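You operate a simulated robot arm through the tools that you are given. There is no shell and no other tool. Be economical: measure what you need, move in short steps, check, and stop when the job is done.

You run a simulated robot arm. Do the job below in one go: nothing can be reset, and whatever is moved stays where it is left.

Task
Drop-test the reel 5 sheet and set the size knob by the chart.
Fine: one drop, timed till it has soaked in; park the dropper arm, then put the sheet back. Where these are worked on the way, their far stop is far enough and under half their travel is too little: dropper arm.

It is judged by the outcome, as a careful person would: the job done as asked, and still so three seconds after it is handed in. It fails if anything else is knocked over, pushed out of place, dropped, spilled or broken. Flat cloth is picked up by pressing the open fingertips on it (5 to 10 N) and closing them slowly along it; thin cloth reads only 2 to 8 mm in the jaws.

Robot
A 7-joint arm with a two-finger parallel gripper, fixed in place. Base frame: the origin is at the foot of the arm, x ahead of it, y to its left, z up; the work surface is at about z = 870. Lengths are in mm, angles in rad, forces in N, time in s.
With the tool pointing down near the work surface it reaches from about 240 to 680 mm from the base axis. Its first joint turns from -1.152 to 1.152 rad. Payload 2.4 kg.
Tool frame: the origin (TCP) lies between the finger pads and is the grasp point; the fingertips stand 30 mm ahead of it; z points along the fingers, y is the line along which they close. The gripper opens to 94 mm. The fingers are 28 mm wide and 10 mm thick; the gripper's body (50 by 96 mm) begins 55 mm behind the TCP.
Orientation is that of the tool frame in the base frame, as [roll, pitch, yaw] about the fixed x, y, z axes, in that order (R = Rz(yaw) Ry(pitch) Rx(roll)). With the fingers straight down and closing along the base's y, the tool's x points along the base's -x, its y along +y and its z along -z.

Tools
- The arm moves only by the tool jog_arm. Its argument "targets" is one flat list of numbers, 7 for each row, row after row: the shift along the tool's x, y, z in mm, then the turn, a rotation vector about the tool's x, y, z in rad, then the opening, from 0 (shut) to 1 (fully open). In form: [dx, dy, dz, rx, ry, rz, jaw, dx, dy, dz, rx, ry, rz, jaw, ...]. A call has 1 to 8 rows; each row shifts and turns the commanded pose from where the row before left it, along the tool's axes as they then stand. A row lasts 0.2 s, in which the tool goes at most 50 mm and 0.15 rad; a call with a longer step from one row to the next is refused whole, and so is a gripper value outside its range. Where a pose cannot be reached the arm comes as near as it can. A force on the tool above 90 N (or 10 N above the force at the start of the call, whichever is more), or a blocked arm, ends the call early, and 0.2 s more pass. Each finger travels about 153 mm/s and halts on what it meets, pressing with about 45 N; the grip force reading is that of the motor and also rises with nothing between the fingers. The clock runs only during rows and for 0.2 s after the last one: add rows that do not move to give the fingers time. The reply holds the time, the measured pose of the TCP, the force on the tool along the base axes, the opening and the grip force, in the units named above and with some noise, with the torque about the TCP (base axes, N m) and any sound that the robot's microphone picked up, and new pictures: "pictures" is both (left out), scene, wrist or none.
- Cameras (640 x 400 px; columns grow to the right, rows downward): "scene" is fixed at [3, 471.9, 1455.2]; the picture's right is [-0.92, -0.39, 0.00], its down [-0.21, 0.49, -0.85] and it looks along [0.33, -0.78, -0.53] (base axes); focal length 356 px, centre (320, 200). "wrist" rides on the gripper at [76, 14, -102] in the tool frame; the picture's right is [-0.18, 0.98, 0.00], its down [-0.75, -0.14, -0.64] and it looks along [-0.63, -0.12, 0.77] (tool axes); focal length 243 px, centre (320, 200).
- probe_pixels(camera, pixels): for up to 12 pixels [column, row] of the newest picture of that camera ("zoom" is the newest enlarged one), the place [x, y, z] in the base frame of the surface seen there, good to about 2 mm, but the place of the scene camera against the robot may be out by one fixed shift of up to 25 mm in any direction. No time passes.
- enlarge(camera, box): a new picture of the part [left, top, right, bottom] of that camera's present view, enlarged. No time passes.
- sign_off(): hands the job in; it is judged then, once.

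Go step by step. Measure first, check grasps and placings, and put right what went wrong. The budget is 80 turns and 200 pictures, counting those below and the enlarged ones. Unless the task says otherwise, let go and move clear before handing in, and close with one line.

The tools are called after "Emit:" as a command line: name --argument value ..., lists and objects as JSON in quotes. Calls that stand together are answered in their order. jog_arm: Moves the arm, as the interface text tells. Its arguments: {"type":"object","properties":{"targets":{"type":"array","items":{"type":"number"}},"pictures":{"type":"string","enum":["both","scene","wrist","none"]}},"required":["targets"]} The other tools are called the same way: probe_pixels (camera, pixels) gives the place of the surface under pixels of a picture; enlarge (camera, box) takes an enlarged picture of a part of a camera's view; sign_off () hands the job in.

At the start:

```text
time: 0.0
eef_pos: [402.9, -234.6, 1165.4]
ee_rot: [3.14, 0.002, -3.141]
contact_force: [0.0, 0.7, 0.2]
moment: [0.01, 0.01, 0.05]
opening: 93.9
grasp_force: 0.0
```

scene: 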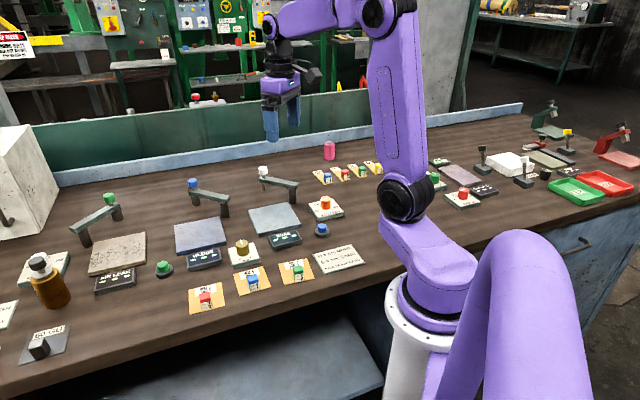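
wrist: 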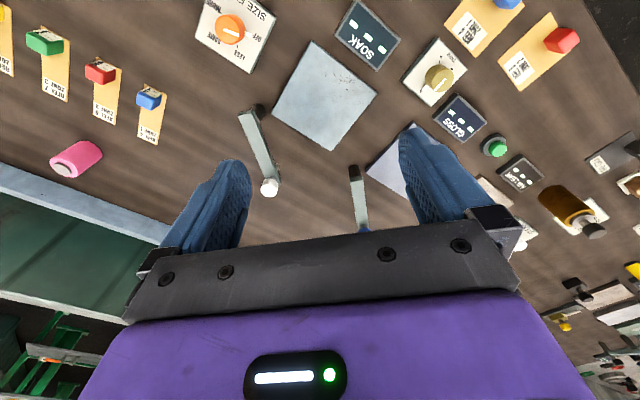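

The scene shows stations with plates (soak, gloss, ...), sheets with tags, and a chart card; I need to read the labels first.

Emit:
enlarge --camera "scene" --box '[160, 150, 400, 320]'

Emit:
enlarge --camera "scene" --box '[0, 180, 200, 380]'

Emit:
enlarge --camera "scene" --box '[400, 90, 640, 220]'

Emit:
enlarge --camera "wrist" --box '[320, 0, 640, 200]'

Emit:
enlarge --camera "wrist" --box '[0, 0, 320, 200]'

```text
2.35 times, centred on (280, 235) of scene
```

zoom: 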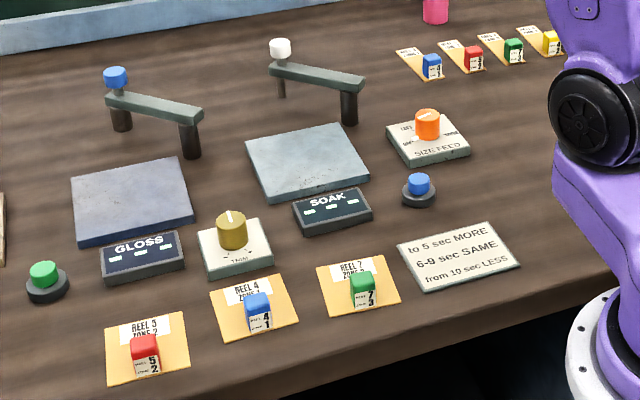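

```text
2.00 times, centred on (100, 280) of scene
```

zoom: 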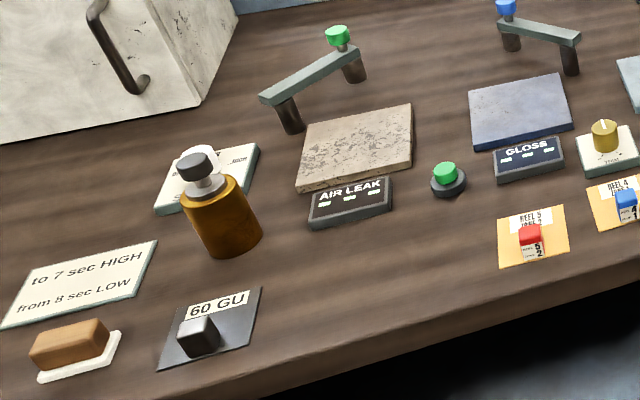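

```text
2.67 times, centred on (520, 155) of scene
```

zoom: 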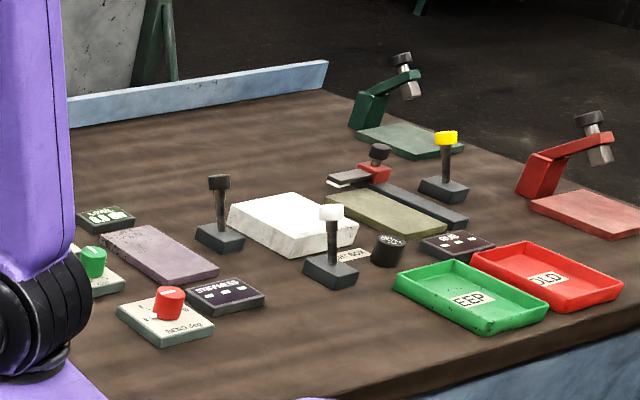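

```text
2.00 times, centred on (480, 100) of wrist
```

zoom: 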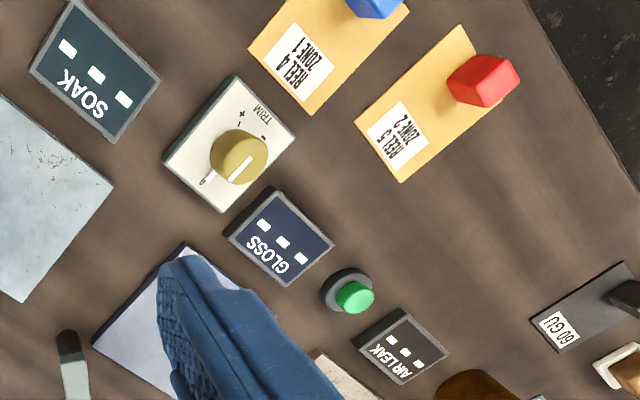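

```text
2.00 times, centred on (160, 100) of wrist
```

zoom: 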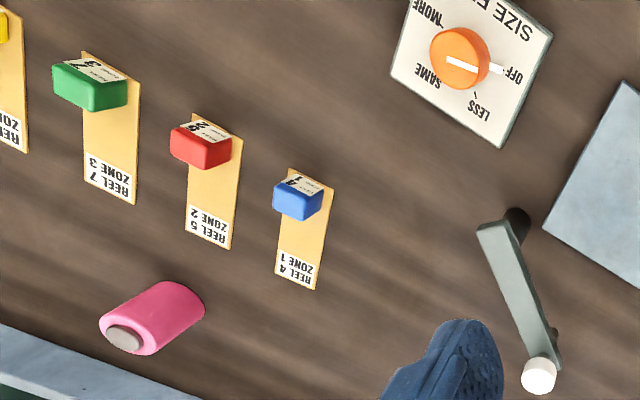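

The reel 5 square sheet carries a red block (wrist 562,39), the SOAK station has a white-knobbed arm, a blue button and a SIZE FEED knob. I measure these in the wrist view.

Emit:
probe_pixels --camera "wrist" --pixels '[[562, 39], [500, 73], [577, 14], [310, 40], [378, 95], [333, 150], [272, 110], [269, 188], [245, 113], [258, 108], [229, 28], [252, 35]]'

Emit:
probe_pixels --camera "scene" --pixels '[[205, 296], [204, 302], [322, 226], [262, 169], [295, 185], [292, 195], [265, 182], [326, 201], [286, 240], [336, 258], [190, 291], [226, 288]]'

Emit:
enlarge --camera "scene" --box '[240, 150, 360, 250]'

Emit:
enlarge --camera "scene" --box '[170, 250, 270, 330]'

```text
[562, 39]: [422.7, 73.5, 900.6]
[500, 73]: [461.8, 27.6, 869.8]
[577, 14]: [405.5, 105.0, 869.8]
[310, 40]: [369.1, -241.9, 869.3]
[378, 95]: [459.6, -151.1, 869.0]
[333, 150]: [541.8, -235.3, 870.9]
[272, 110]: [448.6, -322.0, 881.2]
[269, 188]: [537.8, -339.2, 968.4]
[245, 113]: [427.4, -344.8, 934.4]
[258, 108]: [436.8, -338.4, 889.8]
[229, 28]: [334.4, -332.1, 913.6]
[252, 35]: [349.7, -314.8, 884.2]
```

```text
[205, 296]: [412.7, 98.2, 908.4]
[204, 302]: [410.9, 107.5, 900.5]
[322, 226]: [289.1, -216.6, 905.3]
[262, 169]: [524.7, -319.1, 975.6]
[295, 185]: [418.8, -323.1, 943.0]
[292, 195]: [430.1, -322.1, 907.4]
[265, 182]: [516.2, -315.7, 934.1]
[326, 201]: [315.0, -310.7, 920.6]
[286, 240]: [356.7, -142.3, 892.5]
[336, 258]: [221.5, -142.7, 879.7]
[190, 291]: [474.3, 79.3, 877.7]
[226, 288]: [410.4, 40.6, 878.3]
```

```text
4.00 times, centred on (300, 200) of scene
```

zoom: 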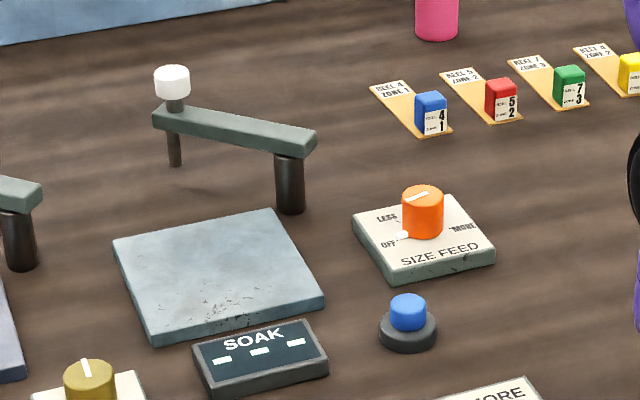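

```text
5.00 times, centred on (220, 290) of scene
```

zoom: 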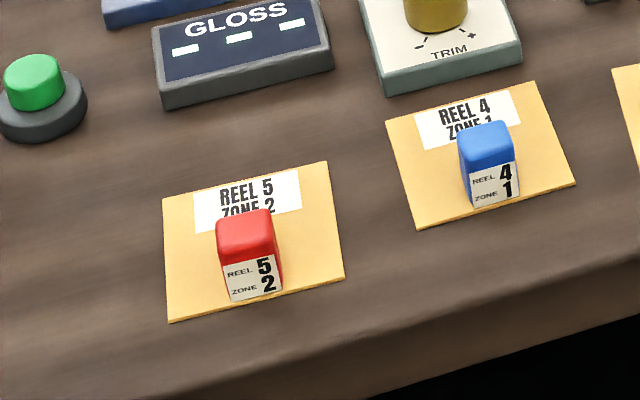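

The dropper arm pivots on the thick post near (432,-338) with its nozzle under the white knob; the reel 5 sheet is near (430,70). I move over the sheet for a closer look.

Emit:
jog_arm --targets '[-1, 44, 12, 0, 0, 0, 1, -1, 44, 12, 0, 0, 0, 1, -1, 44, 12, 0, 0, 0, 1, -1, 44, 12, 0, 0, 0, 1, -1, 44, 12, 0, 0, 0, 1, -1, 44, 12, 0, 0, 0, 1, -1, 44, 12, 0, 0, 0, 1, 0, 0, 0, 0, 0, 0, 1]' --pictures "wrist"

```text
time: 1.8
eef_pos: [409.0, 73.8, 1080.0]
ee_rot: [-3.141, -0.001, -3.141]
contact_force: [-0.1, 0.4, 0.5]
moment: [0.0, -0.04, -0.02]
opening: 94.1
grasp_force: 0.1
```

wrist: 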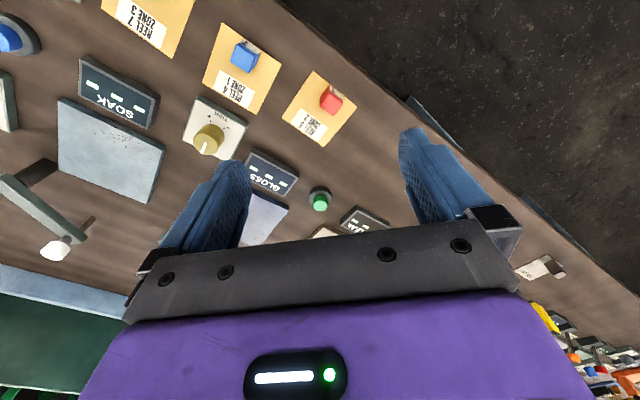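

The reel 5 sheet is now around (318,110). I probe its corners and block in an enlarged view.

Emit:
enlarge --camera "wrist" --box '[270, 60, 370, 160]'

Emit:
probe_pixels --camera "wrist" --pixels '[[313, 71], [282, 117], [324, 146], [356, 108], [332, 103], [327, 95], [329, 89], [342, 95], [323, 104], [332, 115], [309, 122]]'

Emit:
probe_pixels --camera "wrist" --pixels '[[62, 100], [165, 148], [140, 205], [60, 165], [110, 150], [5, 180], [60, 245], [75, 238], [40, 172], [75, 227]]'

```text
4.00 times, centred on (320, 110) of wrist
```

zoom: 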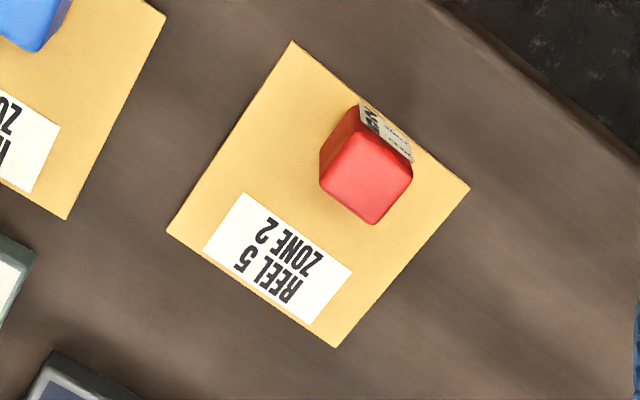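

```text
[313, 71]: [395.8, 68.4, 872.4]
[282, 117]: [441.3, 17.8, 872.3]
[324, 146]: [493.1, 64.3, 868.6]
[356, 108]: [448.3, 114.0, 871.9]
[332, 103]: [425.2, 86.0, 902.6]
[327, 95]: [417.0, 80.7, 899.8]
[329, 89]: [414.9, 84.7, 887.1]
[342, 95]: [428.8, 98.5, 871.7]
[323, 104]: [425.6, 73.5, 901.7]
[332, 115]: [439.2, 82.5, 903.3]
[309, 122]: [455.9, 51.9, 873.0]
```

```text
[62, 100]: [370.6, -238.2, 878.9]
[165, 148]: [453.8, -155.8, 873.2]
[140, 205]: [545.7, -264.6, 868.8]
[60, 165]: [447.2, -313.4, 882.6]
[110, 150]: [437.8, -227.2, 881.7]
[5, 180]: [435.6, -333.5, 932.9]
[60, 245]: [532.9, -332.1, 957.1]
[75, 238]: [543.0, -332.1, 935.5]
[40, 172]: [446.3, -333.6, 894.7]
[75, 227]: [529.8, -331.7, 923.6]
```

The sheet is about 68 mm square, turned 42° with its block top near (428,84,903); pad centre is about (456,-238,881). I turn the gripper so its closing line matches the sheet edge and come down above the block.

Emit:
jog_arm --targets '[-19, 9, 0, 0, 0, 0, 0.55, 0, 0, 20, 0, 0, 0.1405, 0.55, 0, 0, 20, 0, 0, 0.1405, 0.55, 0, 0, 20, 0, 0, 0.1405, 0.55, 0, 0, 20, 0, 0, 0.1405, 0.55, 0, 0, 20, 0, 0, 0.1405, 0.55, 0, 0, 20, 0, 0, 0.1405, 0.55, 0, 0, 0, 0, 0, 0, 0.55]' --pictures "both"

```text
time: 3.6
eef_pos: [429.4, 82.2, 960.9]
ee_rot: [3.14, 0.0, 2.297]
contact_force: [0.4, 0.3, 0.5]
moment: [0.0, -0.02, 0.01]
opening: 51.5
grasp_force: 0.0
```

scene: 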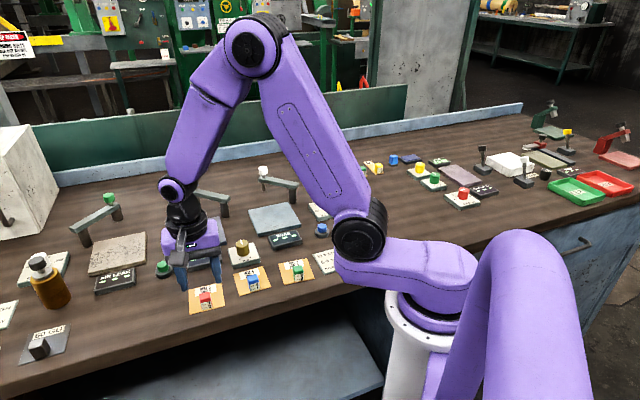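
wrist: 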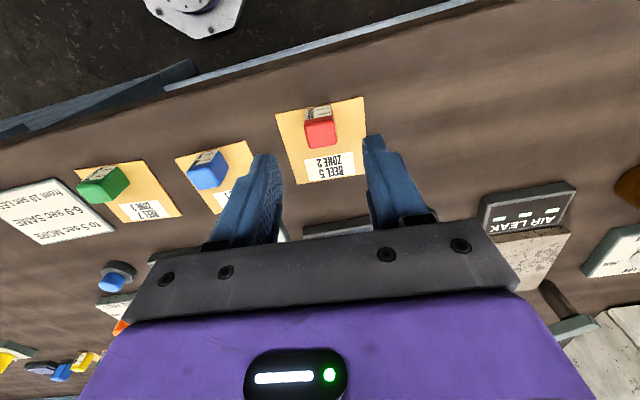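

The block is between the jaw planes at (321,132). I check the block's place again before going down.

Emit:
probe_pixels --camera "wrist" --pixels '[[321, 133], [306, 125], [334, 121], [309, 147], [335, 143], [275, 112], [363, 98], [299, 184], [368, 172], [318, 113]]'

Emit:
enlarge --camera "wrist" --box '[260, 80, 400, 200]'

```text
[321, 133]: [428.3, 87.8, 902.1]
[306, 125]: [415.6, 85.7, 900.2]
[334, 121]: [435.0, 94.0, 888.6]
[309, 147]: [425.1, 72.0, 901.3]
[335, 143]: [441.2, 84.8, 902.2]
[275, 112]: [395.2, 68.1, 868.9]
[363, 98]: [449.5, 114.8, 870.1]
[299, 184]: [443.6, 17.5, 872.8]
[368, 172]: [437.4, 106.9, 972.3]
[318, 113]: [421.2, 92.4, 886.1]
```

```text
3.33 times, centred on (330, 140) of wrist
```

zoom: 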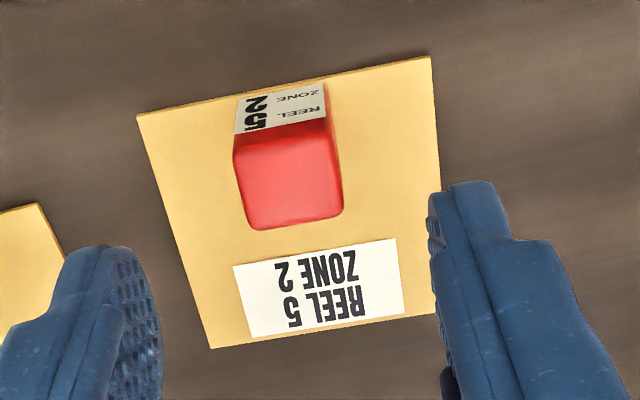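

Block top centre is about (428,86). I shift 3.5 mm, go down 55 mm and close on it.

Emit:
jog_arm --targets '[3.5, 1.3, 20, 0, 0, 0, 0.55, 0, 0, 20, 0, 0, 0, 0.55, 0, 0, 15, 0, 0, 0, 0.55, 0, 0, 0, 0, 0, 0, 0.55, 0, 0, 0, 0, 0, 0, 0.3, 0, 0, 0, 0, 0, 0, 0.15, 0, 0, 0, 0, 0, 0, 0.1, 0, 0, 0, 0, 0, 0, 0.1]' --pictures "wrist"

```text
time: 5.4
eef_pos: [428.9, 85.9, 906.1]
ee_rot: [3.141, 0.002, 2.299]
contact_force: [-3.0, -0.9, 29.1]
moment: [-0.3, 0.01, 0.03]
opening: 20.5
grasp_force: 45.1
```

wrist: 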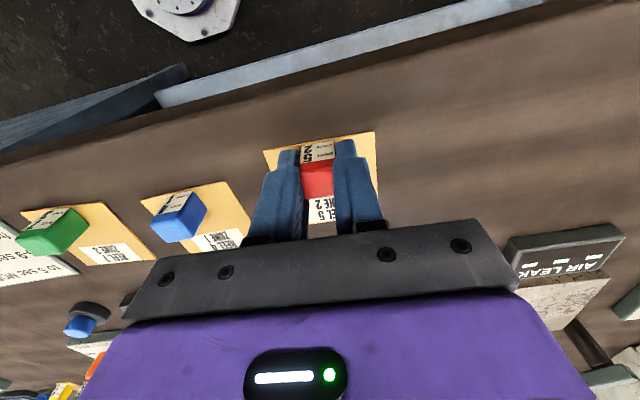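

The block is held at 20.5 mm opening. I lift it straight up clear of everything and check.

Emit:
jog_arm --targets '[0, 0, -5, 0, 0, 0, 0.1, 0, 0, -20, 0, 0, 0, 0.1, 0, 0, -30, 0, 0, 0, 0.1, 0, 0, -35, 0, 0, 0, 0.1, 0, 0, -30, 0, 0, 0, 0.1, 0, 0, 0, 0, 0, 0, 0.1]' --pictures "both"

```text
time: 6.8
eef_pos: [428.3, 85.5, 1027.8]
ee_rot: [3.141, -0.001, 2.298]
contact_force: [0.6, -0.1, -0.7]
moment: [0.0, 0.01, -0.01]
opening: 9.5
grasp_force: 0.1
```

scene: 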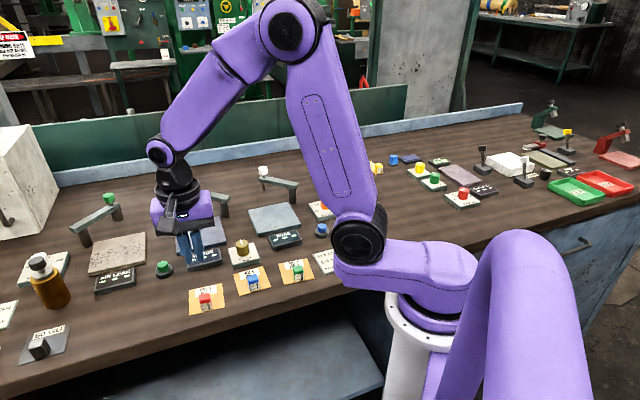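
wrist: 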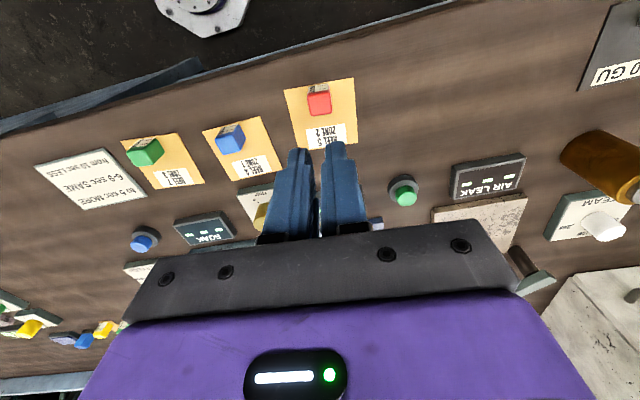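

The grip slipped (opening 9.5, sheet still at 320,110). I check that the sheet hasn't moved, then regrip with a fully shut command.

Emit:
enlarge --camera "wrist" --box '[270, 60, 370, 160]'

Emit:
probe_pixels --camera "wrist" --pixels '[[284, 91], [355, 78], [357, 142], [298, 148], [319, 103], [310, 96], [330, 92], [331, 111], [312, 115]]'

```text
4.00 times, centred on (320, 110) of wrist
```

zoom: 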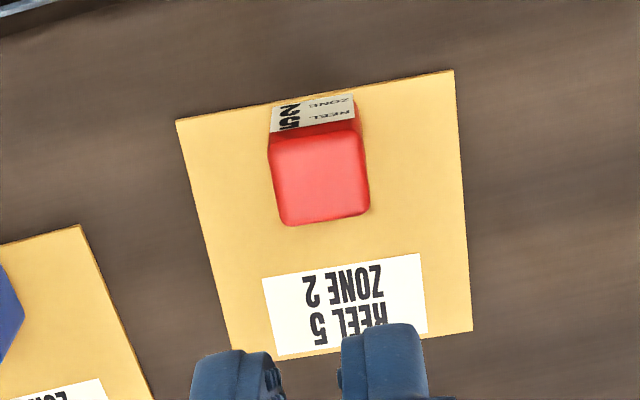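

```text
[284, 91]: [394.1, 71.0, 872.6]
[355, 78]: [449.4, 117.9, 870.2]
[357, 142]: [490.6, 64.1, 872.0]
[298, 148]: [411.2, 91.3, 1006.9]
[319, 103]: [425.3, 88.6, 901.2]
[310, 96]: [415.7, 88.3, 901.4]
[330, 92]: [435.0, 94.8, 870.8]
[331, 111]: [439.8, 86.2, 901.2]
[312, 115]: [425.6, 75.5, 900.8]
```

The sheet has barely moved; block centre is (428,87.5). I go down again, shut fully, and lift slowly a little with a check.

Emit:
jog_arm --targets '[1.8, 1, 30, 0, 0, 0, 0.5, 0, 0, 35, 0, 0, 0, 0.5, 0, 0, 35, 0, 0, 0, 0.5, 0, 0, 18, 0, 0, 0, 0.5, 0, 0, 0, 0, 0, 0, 0.3, 0, 0, 0, 0, 0, 0, 0, 0, 0, 0, 0, 0, 0, 0, 0, 0, 0, 0, 0, 0, 0]' --pictures "none"

Emit:
jog_arm --targets '[0, 0, -2, 0, 0, 0, 0, 0, 0, -4, 0, 0, 0, 0, 0, 0, -6, 0, 0, 0, 0, 0, 0, 0, 0, 0, 0, 0]' --pictures "both"

```text
time: 8.6
eef_pos: [425.8, 87.1, 908.0]
ee_rot: [3.141, 0.0, 2.301]
contact_force: [0.6, 0.1, -0.2]
moment: [-0.02, -0.01, -0.01]
opening: 20.7
grasp_force: 44.6
```

```text
time: 9.6
eef_pos: [427.0, 88.5, 920.2]
ee_rot: [-3.141, 0.0, 2.298]
contact_force: [0.1, -0.8, 0.2]
moment: [0.0, -0.02, 0.01]
opening: 20.6
grasp_force: 45.1
```

scene: 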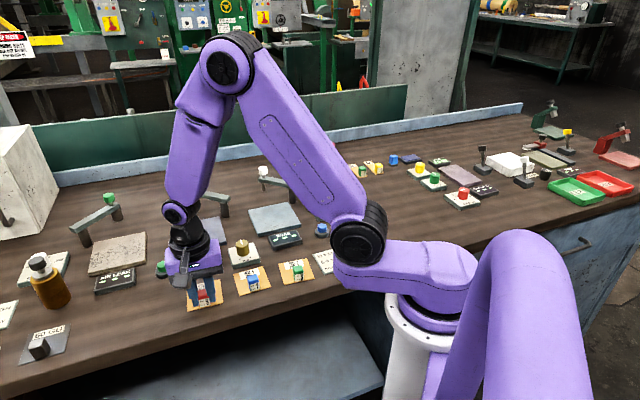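
wrist: 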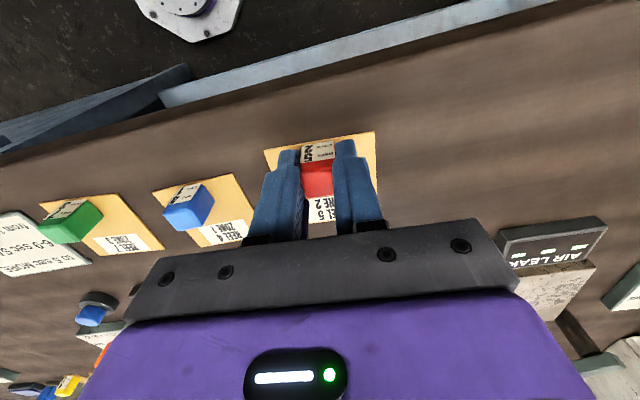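

The sheet is held (20.6 mm at z 920). I raise it to about z 1020 and carry it towards the pad.

Emit:
jog_arm --targets '[0, 0, -20, 0, 0, 0, 0, 0, 0, -40, 0, 0, 0, 0, 0, 0, -40, 0, 0, 0, 0]' --pictures "none"

Emit:
jog_arm --targets '[-17, -13, 0, 0, 0, 0, 0, -34, -26, 0, 0, 0, 0, 0, -34, -26, 0, 0, 0, 0, 0, -34, -26, 0, 0, 0, 0, 0, -34, -26, 0, 0, 0, 0, 0, -34, -26, 0, 0, 0, 0, 0, -34, -26, 0, 0, 0, 0, 0, -17, -13, 0, 0, 0, 0, 0]' --pictures "none"

Emit:
jog_arm --targets '[0, 0, 0, 0, 0, 0.15, 0, 0, 0, 0, 0, 0, 0.15, 0, 0, 0, 0, 0, 0, 0.15, 0, 0, 0, 0, 0, 0, 0, 0]' --pictures "both"

```text
time: 10.4
eef_pos: [426.3, 88.3, 1019.3]
ee_rot: [-3.141, 0.0, 2.299]
contact_force: [-1.0, -0.1, -0.5]
moment: [0.01, 0.02, -0.01]
opening: 21.0
grasp_force: 44.8
```

```text
time: 12.2
eef_pos: [447.1, -212.6, 1019.4]
ee_rot: [3.141, 0.001, 2.298]
contact_force: [1.0, -0.3, 0.0]
moment: [0.01, 0.0, 0.03]
opening: 20.5
grasp_force: 44.7
```

```text
time: 13.2
eef_pos: [449.2, -211.9, 1019.2]
ee_rot: [-3.141, 0.0, 1.846]
contact_force: [0.0, 0.3, -1.1]
moment: [0.03, 0.01, 0.0]
opening: 20.9
grasp_force: 44.9
```

scene: 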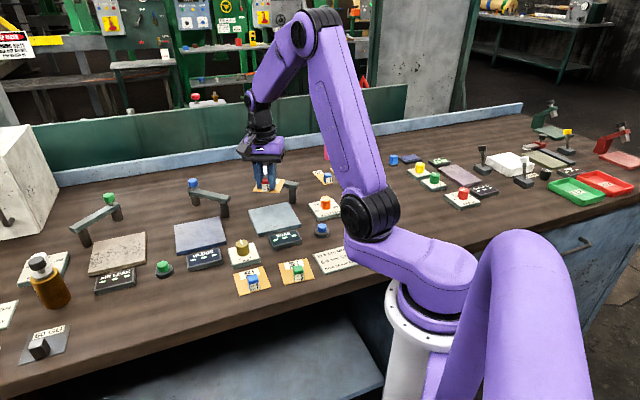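
wrist: 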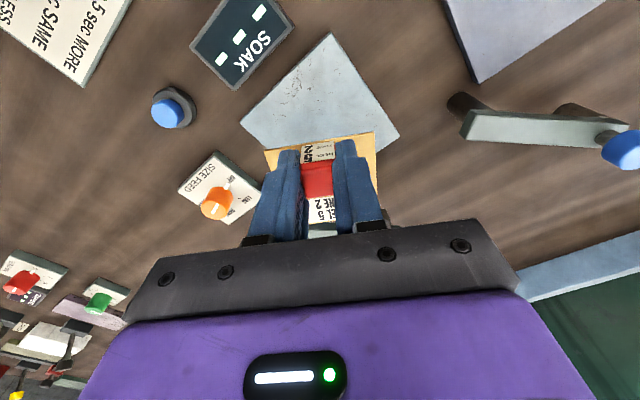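

Still held and above the pad (corners 240,118 / 333,34 / 400,135). I check the pad corners and height from here.

Emit:
probe_pixels --camera "wrist" --pixels '[[332, 38], [245, 119], [396, 135], [290, 90], [340, 110], [265, 152], [374, 134], [215, 196], [215, 205], [172, 108], [228, 183]]'

```text
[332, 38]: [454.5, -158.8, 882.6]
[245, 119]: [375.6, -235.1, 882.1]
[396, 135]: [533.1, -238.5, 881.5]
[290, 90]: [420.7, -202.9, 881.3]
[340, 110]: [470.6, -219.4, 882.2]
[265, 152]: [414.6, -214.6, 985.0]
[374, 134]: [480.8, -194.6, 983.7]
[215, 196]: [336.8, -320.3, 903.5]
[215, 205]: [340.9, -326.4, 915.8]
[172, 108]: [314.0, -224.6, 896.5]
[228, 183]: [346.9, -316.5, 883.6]
```

Pad centre is (454,-237), top z 882. I lower about 98 mm, slowly at the end.

Emit:
jog_arm --targets '[0, 0, 25, 0, 0, 0, 0, 0, 0, 35, 0, 0, 0, 0, 0, 0, 25, 0, 0, 0, 0, 0, 0, 8, 0, 0, 0, 0, 0, 0, 4, 0, 0, 0, 0, 0, 0, 0, 0, 0, 0, 0]' --pictures "wrist"

```text
time: 14.6
eef_pos: [448.2, -212.1, 922.9]
ee_rot: [3.14, 0.0, 1.848]
contact_force: [0.0, -0.1, 0.7]
moment: [-0.02, -0.03, -0.01]
opening: 20.6
grasp_force: 45.7
```

wrist: 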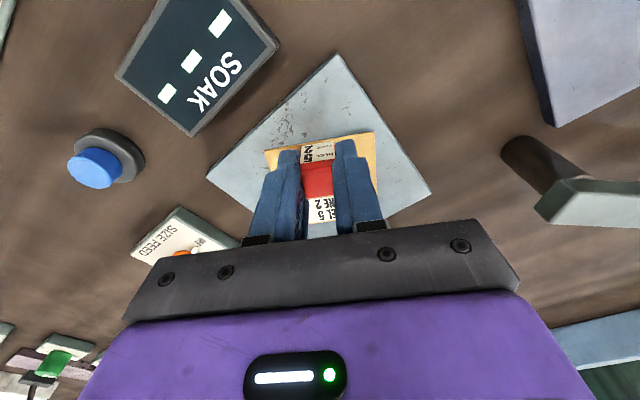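

No contact yet at 922.9; I creep down 3 mm more.

Emit:
jog_arm --targets '[0, 0, 1.5, 0, 0, 0, 0, 0, 0, 1, 0, 0, 0, 0, 0, 0, 0, 0, 0, 0, 0]' --pictures "none"

```text
time: 15.4
eef_pos: [447.9, -211.7, 920.2]
ee_rot: [3.141, -0.001, 1.849]
contact_force: [0.5, 0.6, -0.5]
moment: [0.0, -0.03, 0.01]
opening: 20.7
grasp_force: 44.8
```

Emit:
jog_arm --targets '[0, 0, 1, 0, 0, 0, 0, 0, 0, 0, 0, 0, 0, 0]' --pictures "none"

```text
time: 16.0
eef_pos: [448.5, -211.1, 919.2]
ee_rot: [-3.141, 0.0, 1.848]
contact_force: [0.6, 1.6, 0.3]
moment: [0.01, 0.01, 0.01]
opening: 20.6
grasp_force: 45.4
```

Contact is only just coming (z 919.2); I go 0.7 mm more, open gently, and rise.

Emit:
jog_arm --targets '[0, 0, 0.7, 0, 0, 0, 0, 0, 0, 0, 0, 0, 0, 0.25, 0, 0, 0, 0, 0, 0, 0.45, 0, 0, 0, 0, 0, 0, 0.45, 0, 0, -20, 0, 0, 0, 0.45, 0, 0, -40, 0, 0, 0, 0.45, 0, 0, -40, 0, 0, 0, 0.45, 0, 0, 0, 0, 0, 0, 0.45]' --pictures "both"

```text
time: 17.8
eef_pos: [449.6, -212.1, 1018.9]
ee_rot: [3.139, -0.001, 1.849]
contact_force: [0.0, -0.5, -0.3]
moment: [0.01, -0.03, 0.03]
opening: 42.2
grasp_force: 0.1
```

scene: 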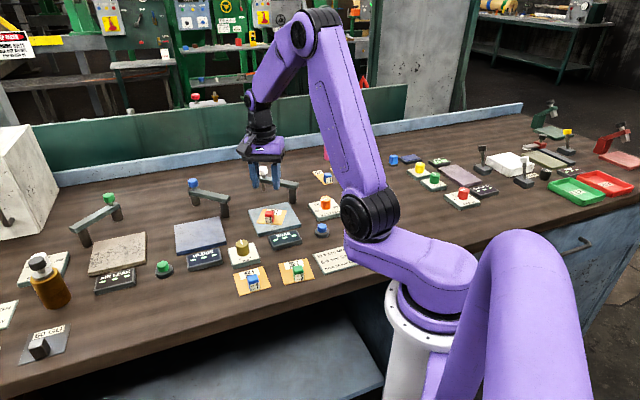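
wrist: 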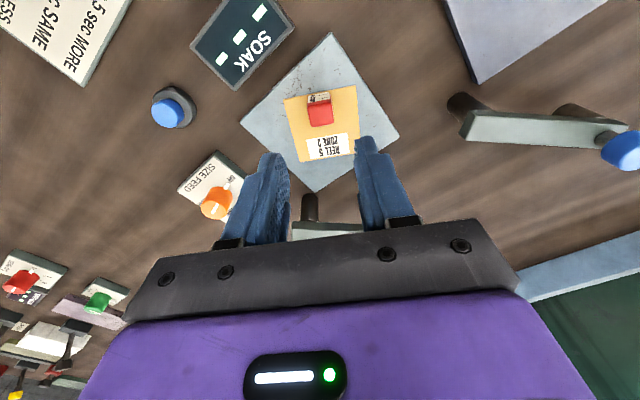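

The sheet lies on the pad (320,120) with the block outward. Next I turn the gripper back and go to look closely at the dropper arm.

Emit:
jog_arm --targets '[0, 0, -5, 0, 0, -0.15, 0.45, 0, 0, -5, 0, 0, -0.15, 0.45, 0, 0, -5, 0, 0, -0.15, 0.45, 0, 0, -5, 0, 0, -0.15, 0.45, 0, 0, -5, 0, 0, -0.15, 0.45, 0, 0, -5, 0, 0, -0.15, 0.45, 0, 0, -5, 0, 0, -0.15, 0.45, 0, 0, -5, 0, 0, -0.15, 0.45]' --pictures "none"

Emit:
jog_arm --targets '[0, 0, 0, 0, 0, -0.093, 0.45, -10, -41, 0, 0, 0, 0, 0.45, -10, -41, 0, 0, 0, 0, 0.45, -10, -41, 0, 0, 0, 0, 0.45, 0, 0, 0, 0, 0, 0, 0.45]' --pictures "wrist"

```text
time: 19.6
eef_pos: [448.8, -211.6, 1058.2]
ee_rot: [-3.141, -0.002, 3.051]
contact_force: [0.0, 0.8, -0.3]
moment: [-0.01, -0.01, -0.01]
opening: 42.2
grasp_force: 0.0
```

```text
time: 20.8
eef_pos: [479.7, -335.2, 1058.3]
ee_rot: [3.141, 0.0, 3.141]
contact_force: [-1.3, -1.3, 1.1]
moment: [0.0, -0.02, 0.03]
opening: 41.9
grasp_force: 0.1
```

wrist: 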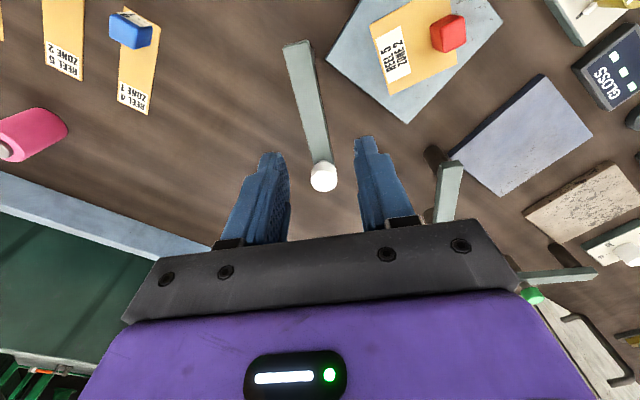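

The white knob at (323,177) is between the jaws' planes; I probe knob, bar and pivot end.

Emit:
probe_pixels --camera "wrist" --pixels '[[323, 175], [323, 186], [312, 177], [335, 177], [298, 50], [285, 48], [309, 42], [318, 150], [306, 100]]'

Emit:
enlarge --camera "wrist" --box '[270, 30, 390, 200]'

```text
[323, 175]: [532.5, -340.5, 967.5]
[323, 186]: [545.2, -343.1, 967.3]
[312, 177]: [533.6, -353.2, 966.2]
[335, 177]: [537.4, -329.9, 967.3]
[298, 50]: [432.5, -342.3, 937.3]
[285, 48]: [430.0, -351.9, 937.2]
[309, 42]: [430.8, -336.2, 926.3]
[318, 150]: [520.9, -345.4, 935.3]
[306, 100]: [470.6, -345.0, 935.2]
```

```text
2.35 times, centred on (330, 115) of wrist
```

zoom: 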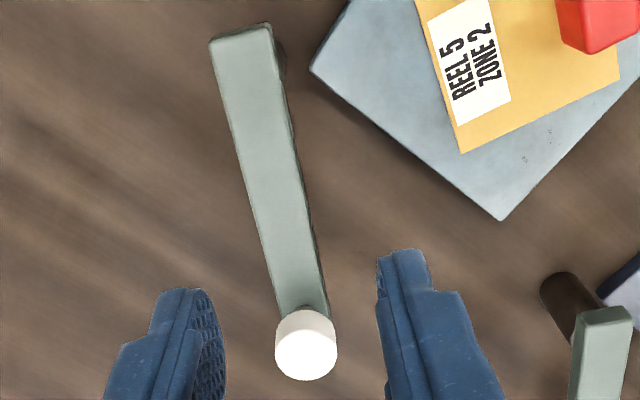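

Knob centre is about (536,-342), pivot about (441,-343), so radius about 95. I check where the sheet lies to be sure the drop falls on bare paper.

Emit:
enlarge --camera "wrist" --box '[320, 0, 520, 130]'

Emit:
probe_pixels --camera "wrist" --pixels '[[370, 25], [390, 95], [457, 66], [376, 40], [388, 81], [410, 72], [400, 30], [449, 34], [329, 60], [408, 122], [502, 18]]'

```text
3.08 times, centred on (420, 65) of wrist
```

zoom: 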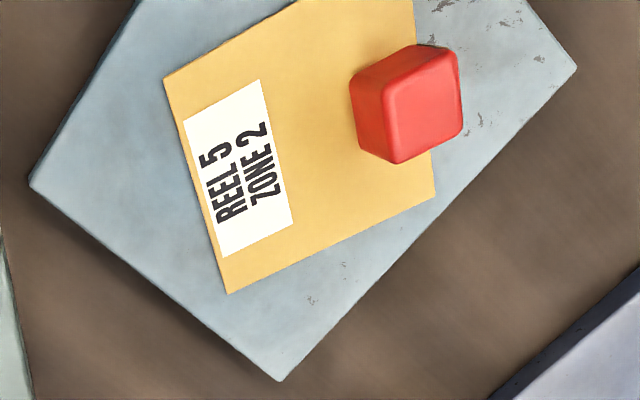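

```text
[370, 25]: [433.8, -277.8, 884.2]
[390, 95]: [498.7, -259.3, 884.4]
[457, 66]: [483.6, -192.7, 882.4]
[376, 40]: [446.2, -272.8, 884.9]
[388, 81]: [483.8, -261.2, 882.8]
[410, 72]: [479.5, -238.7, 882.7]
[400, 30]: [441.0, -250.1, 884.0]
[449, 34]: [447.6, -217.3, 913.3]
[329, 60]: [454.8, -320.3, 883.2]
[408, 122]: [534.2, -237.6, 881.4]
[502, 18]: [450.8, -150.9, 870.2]
```

The drop point (~453,-248) would land on the label's edge (sheet centre now 459,-235), so I'll regrip the block and shift the sheet about 12 mm toward the pivot.

Emit:
jog_arm --targets '[8, 31, 0, 0, 0, 0.14, 0.5, 3.75, 32, 0, 0, 0, 0.1437, 0.5, 0, 0, 0, 0, 0, 0.1437, 0.5, 0, 0, 0, 0, 0, 0.1437, 0.5, 0, 0, 0, 0, 0, 0.1437, 0.5, 0, 0, 0, 0, 0, 0.1437, 0.5, 0, 0, 0, 0, 0, 0.1437, 0.5, 0, 0, 0, 0, 0, 0.1437, 0.5]' --pictures "none"

Emit:
jog_arm --targets '[0, 0, 0, 0, 0, 0.1437, 0.5, 0, 0, 0, 0, 0, 0, 0.5]' --pictures "none"

```text
time: 22.6
eef_pos: [471.4, -271.8, 1058.6]
ee_rot: [3.141, -0.001, 1.994]
contact_force: [-0.6, 0.4, -0.1]
moment: [0.0, 0.05, 0.0]
opening: 47.1
grasp_force: 0.1
```

```text
time: 23.2
eef_pos: [472.4, -270.6, 1059.0]
ee_rot: [-3.141, 0.0, 1.85]
contact_force: [-0.8, -0.3, -0.5]
moment: [-0.02, 0.0, -0.02]
opening: 47.1
grasp_force: 0.1
```

Orientation is restored. I move over the block and look before descending.

Emit:
jog_arm --targets '[32, -3.5, 10, 0, 0, 0, 0.5, 31.3, -3.4, 30, 0, 0, 0, 0.5, 0, 0, 30, 0, 0, 0, 0.5, 0, 0, 0, 0, 0, 0, 0.5]' --pictures "wrist"

```text
time: 24.2
eef_pos: [446.5, -212.3, 987.4]
ee_rot: [3.141, 0.001, 1.85]
contact_force: [0.1, 0.0, -0.3]
moment: [0.03, 0.03, 0.01]
opening: 47.2
grasp_force: 0.1
```

wrist: 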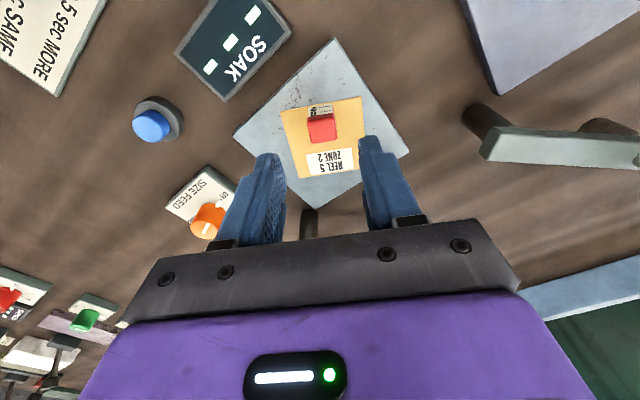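

The block is central between the jaws. I descend and grip it.

Emit:
jog_arm --targets '[0, 0, 30, 0, 0, 0, 0.5, 0, 0, 30, 0, 0, 0, 0.5, 0, 0, 6.5, 0, 0, 0, 0.5, 0, 0, 0, 0, 0, 0, 0.35, 0, 0, 0, 0, 0, 0, 0.2, 0, 0, 0, 0, 0, 0, 0, 0, 0, 0, 0, 0, 0, 0]' --pictures "none"

Emit:
jog_arm --targets '[0, 0, -2, 0, 0, 0, 0, 0, 0, -4, 0, 0, 0, 0, -5.2, -3.5, 0, 0, 0, 0, 0, -5.2, -3.5, 0, 0, 0, 0, 0, 0, 0, 0, 0, 0, 0, 0]' --pictures "none"

Emit:
jog_arm --targets '[0, 0, 3, 0, 0, 0, 0, 0, 0, 2, 0, 0, 0, 0, 0, 0, 1, 0, 0, 0, 0, 0, 0, 0, 0, 0, 0, 0]' --pictures "wrist"

```text
time: 25.8
eef_pos: [447.7, -212.8, 921.6]
ee_rot: [-3.141, 0.001, 1.852]
contact_force: [-0.6, 0.1, -0.2]
moment: [-0.05, -0.03, 0.0]
opening: 20.7
grasp_force: 44.8
```

```text
time: 27.0
eef_pos: [443.1, -225.0, 929.0]
ee_rot: [-3.14, 0.001, 1.851]
contact_force: [-0.1, 1.0, -0.3]
moment: [0.01, 0.04, 0.0]
opening: 20.9
grasp_force: 44.4
```

```text
time: 28.0
eef_pos: [443.8, -224.3, 922.5]
ee_rot: [3.141, 0.0, 1.852]
contact_force: [0.5, 0.0, -1.3]
moment: [0.01, -0.01, 0.04]
opening: 20.7
grasp_force: 44.9
```

wrist: 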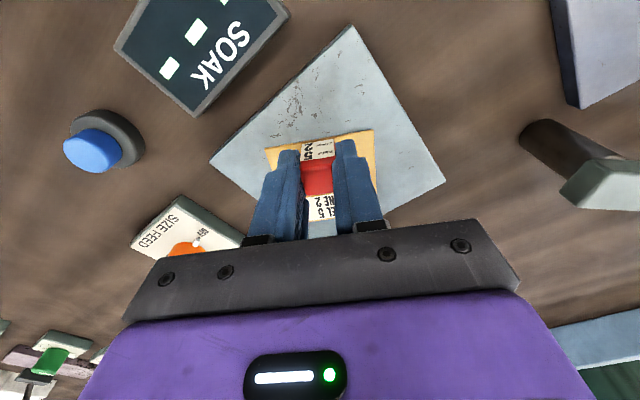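

Sheet is moved about 12 mm; I set it down the last millimetre, release and rise, then turn toward the knob.

Emit:
jog_arm --targets '[0, 0, 1, 0, 0, 0, 0, 0, 0, 0, 0, 0, 0, 0.25, 0, 0, 0, 0, 0, 0, 0.45, 0, 0, 0, 0, 0, 0, 0.45, 0, 0, -40, 0, 0, 0, 0.45, 0, 0, -40, 0, 0, 0, 0.45, 0, 0, -40, 0, 0, 0, 0.45, 0, 0, -20, 0, 0, -0.14, 0.45]' --pictures "none"

Emit:
jog_arm --targets '[0, 0, 0, 0, 0, -0.144, 0.45, 0, 0, 0, 0, 0, -0.144, 0.45, 0, 0, 0, 0, 0, -0.144, 0.45, 0, 0, 0, 0, 0, -0.144, 0.45, 0, 0, 0, 0, 0, -0.144, 0.45, 0, 0, 0, 0, 0, -0.144, 0.45, 0, 0, 0, 0, 0, -0.144, 0.45, 0, 0, 0, 0, 0, -0.144, 0.45]' --pictures "wrist"

```text
time: 29.8
eef_pos: [442.9, -224.2, 1061.4]
ee_rot: [3.14, 0.001, 1.994]
contact_force: [0.2, 0.3, 0.1]
moment: [-0.01, 0.01, 0.01]
opening: 42.3
grasp_force: 0.1
```

```text
time: 31.6
eef_pos: [442.6, -224.5, 1060.7]
ee_rot: [-3.141, 0.001, -3.136]
contact_force: [-0.4, -0.3, 0.9]
moment: [0.0, 0.02, 0.01]
opening: 42.5
grasp_force: 0.0
```

wrist: 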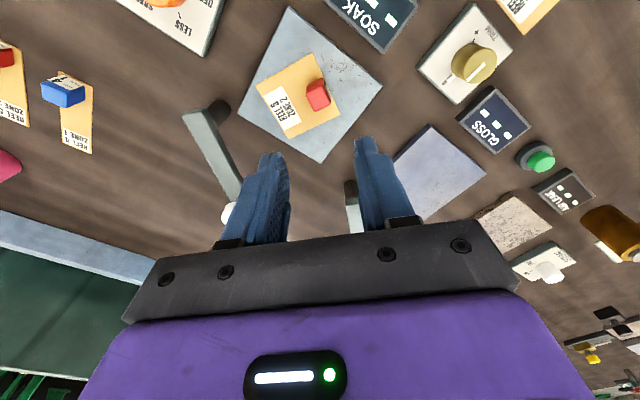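

The sheet now lies nicely on the pad. I move above the knob and come partly down for a look.

Emit:
jog_arm --targets '[-23.4, -29.4, 0, 0, 0, 0, 0.45, -23.4, -29.4, 0, 0, 0, 0, 0.45, -23.4, -29.4, 0, 0, 0, 0, 0.45, -23.4, -29.4, 0, 0, 0, 0, 0.45, 0, 0, 20, 0, 0, 0, 0.45, 0, 0, 20, 0, 0, 0, 0.45, 0, 0, 0, 0, 0, 0, 0.45]' --pictures "both"

```text
time: 33.2
eef_pos: [538.3, -342.3, 1021.0]
ee_rot: [-3.14, 0.0, -3.14]
contact_force: [0.0, 0.8, 0.0]
moment: [0.0, 0.0, 0.0]
opening: 42.5
grasp_force: 0.0
```

scene: 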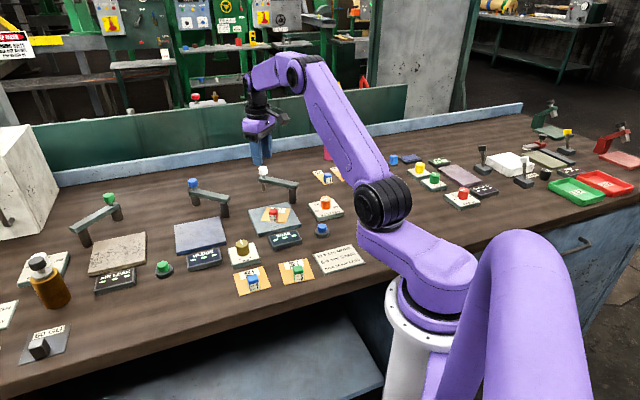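
wrist: 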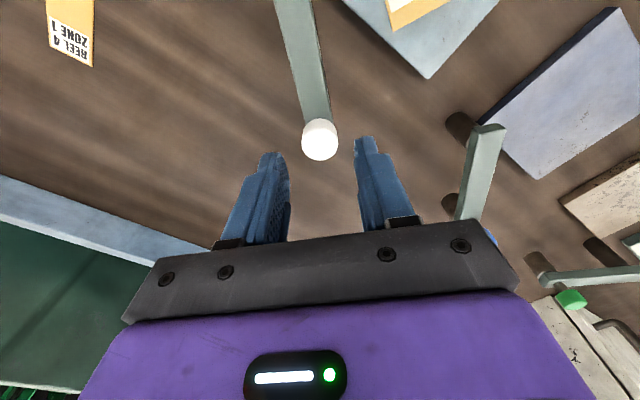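

Emit:
probe_pixels --camera "wrist" --pixels '[[320, 138], [303, 140], [337, 140], [320, 122], [320, 158], [312, 100], [317, 110]]'

Emit:
enlarge --camera "wrist" --box '[260, 60, 400, 180]'

```text
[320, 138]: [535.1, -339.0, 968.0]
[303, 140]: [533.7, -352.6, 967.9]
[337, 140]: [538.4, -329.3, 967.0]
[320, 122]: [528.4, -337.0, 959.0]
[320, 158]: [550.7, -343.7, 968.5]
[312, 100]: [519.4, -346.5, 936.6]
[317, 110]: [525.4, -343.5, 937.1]
```

```text
3.33 times, centred on (330, 120) of wrist
```

zoom: 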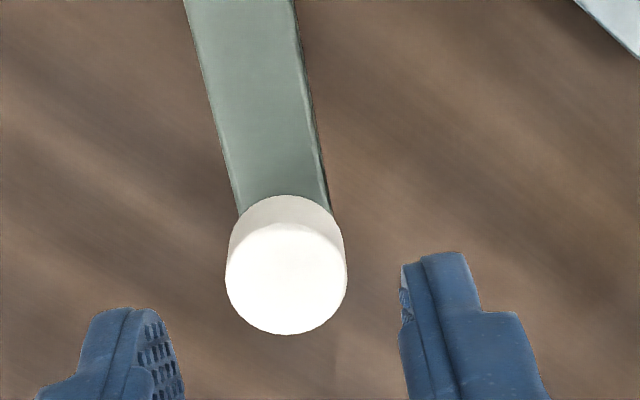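

Knob centre (538.5,-341) matches the tool. I go down 45 mm (tips at 946, above the bar at 937) and close on the knob.

Emit:
jog_arm --targets '[0, 1, 20, 0, 0, 0, 0.45, 0, 0, 20, 0, 0, 0, 0.45, 0, 0, 5, 0, 0, 0, 0.45, 0, 0, 0, 0, 0, 0, 0.35, 0, 0, 0, 0, 0, 0, 0.2, 0, 0, 0, 0, 0, 0, 0.2]' --pictures "wrist"

```text
time: 34.6
eef_pos: [537.5, -340.6, 975.2]
ee_rot: [3.141, 0.0, -3.139]
contact_force: [1.4, -0.6, -3.1]
moment: [-0.02, -0.38, 0.0]
opening: 25.6
grasp_force: 45.2
```

wrist: 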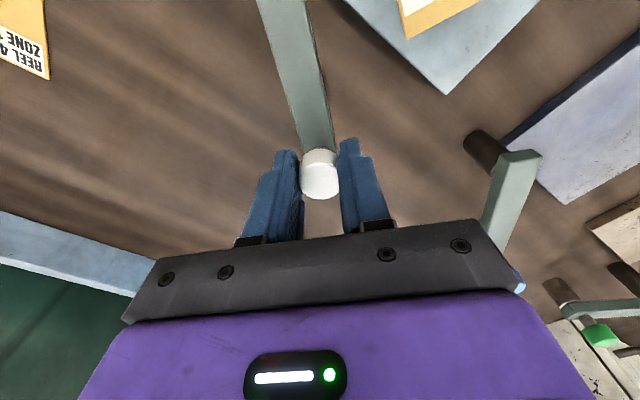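

The knob is gripped (25.6 mm). I loosen to a close cage and swing the arm along its arc in small steps, watching force.

Emit:
jog_arm --targets '[0, 0, 0, 0, 0, 0, 0.3, 0.95, 13.5, 0, 0, 0, -0.14, 0.3, 0.95, 13.5, 0, 0, 0, -0.14, 0.3, 0.95, 13.5, 0, 0, 0, -0.14, 0.3, 0.95, 13.5, 0, 0, 0, -0.14, 0.3, 0, 0, 0, 0, 0, 0, 0.3]' --pictures "both"

```text
time: 36.0
eef_pos: [522.2, -288.3, 975.4]
ee_rot: [3.141, 0.0, -2.578]
contact_force: [-0.1, -0.7, -0.5]
moment: [0.01, 0.02, 0.01]
opening: 28.4
grasp_force: 0.0
```

scene: 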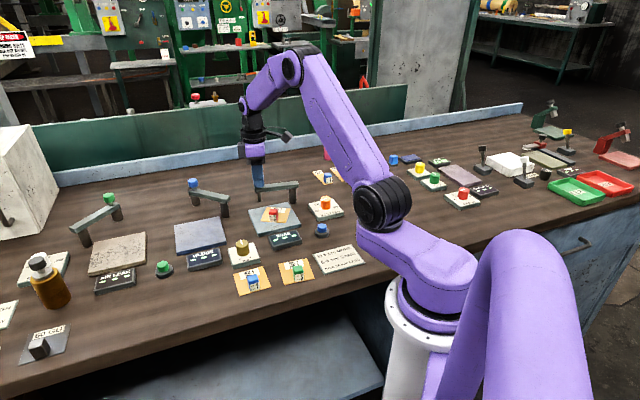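
wrist: 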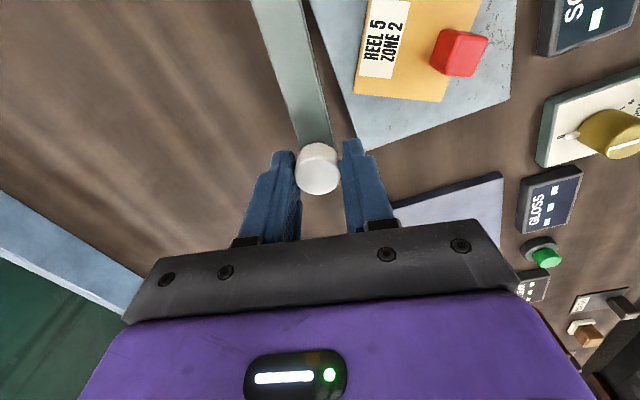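

The arm follows smoothly with no force. I continue the swing.

Emit:
jog_arm --targets '[0.95, 13.5, 0, 0, 0, -0.14, 0.3, 0.95, 13.5, 0, 0, 0, -0.14, 0.3, 0.95, 13.5, 0, 0, 0, -0.14, 0.3, 0, 0, 0, 0, 0, 0, 0.3]' --pictures "both"

```text
time: 37.0
eef_pos: [493.6, -260.1, 976.2]
ee_rot: [3.142, 0.0, -2.156]
contact_force: [-0.2, 0.1, -0.4]
moment: [0.03, 0.04, 0.03]
opening: 28.0
grasp_force: 0.0
```

scene: 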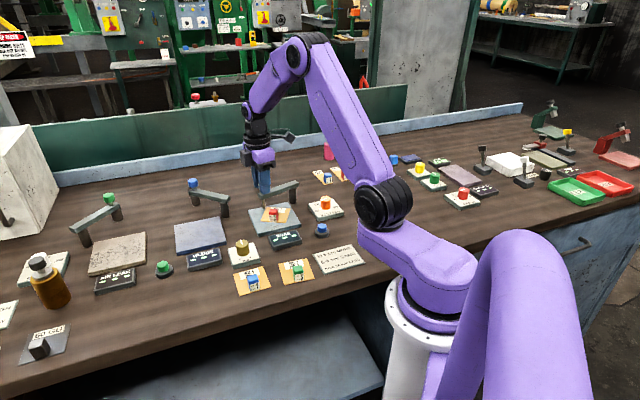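
wrist: 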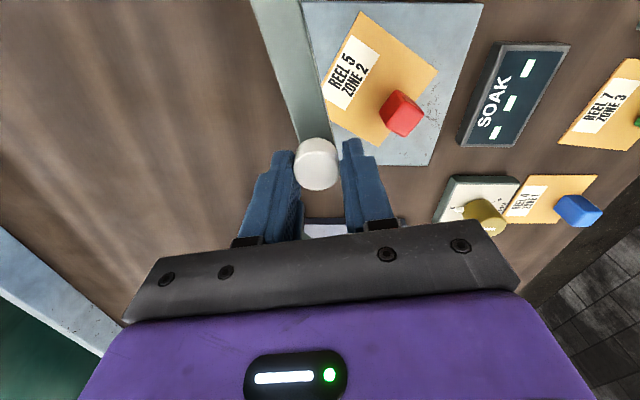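

About 56° swung, nozzle now over the pad's edge. Two more small steps.

Emit:
jog_arm --targets '[0.95, 13.5, 0, 0, 0, -0.14, 0.3, 0.95, 13.5, 0, 0, 0, -0.14, 0.3, 0, 0, 0, 0, 0, 0, 0.3]' --pictures "wrist"

```text
time: 37.8
eef_pos: [469.6, -248.3, 976.1]
ee_rot: [-3.141, 0.0, -1.879]
contact_force: [-0.2, 0.5, 0.2]
moment: [-0.02, -0.02, -0.01]
opening: 28.1
grasp_force: 0.0
```

wrist: 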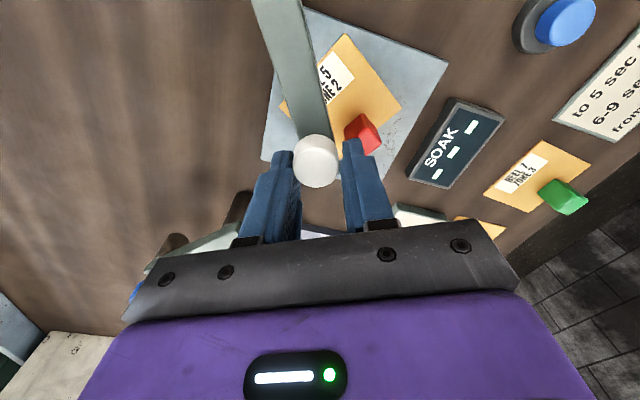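

Nozzle is at about (470,-248), nearing the sheet's middle; still no stop. Small steps on.

Emit:
jog_arm --targets '[0.3, 6.75, 0, 0, 0, -0.07, 0.3, 0.3, 6.75, 0, 0, 0, -0.07, 0.3, 0, 0, 0, 0, 0, 0, 0.3]' --pictures "both"

```text
time: 38.6
eef_pos: [457.7, -245.0, 976.6]
ee_rot: [-3.138, 0.0, -1.737]
contact_force: [8.7, -3.3, -0.1]
moment: [-0.15, -0.13, 0.0]
opening: 33.7
grasp_force: 4.2
```

scene: 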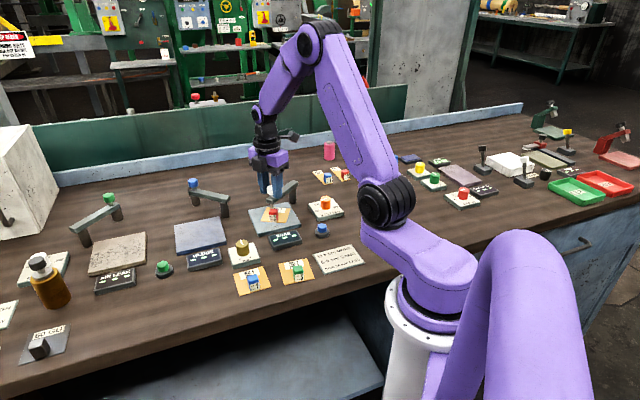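
wrist: 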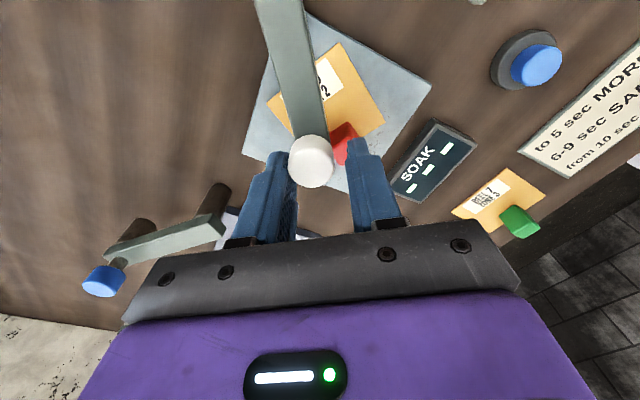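

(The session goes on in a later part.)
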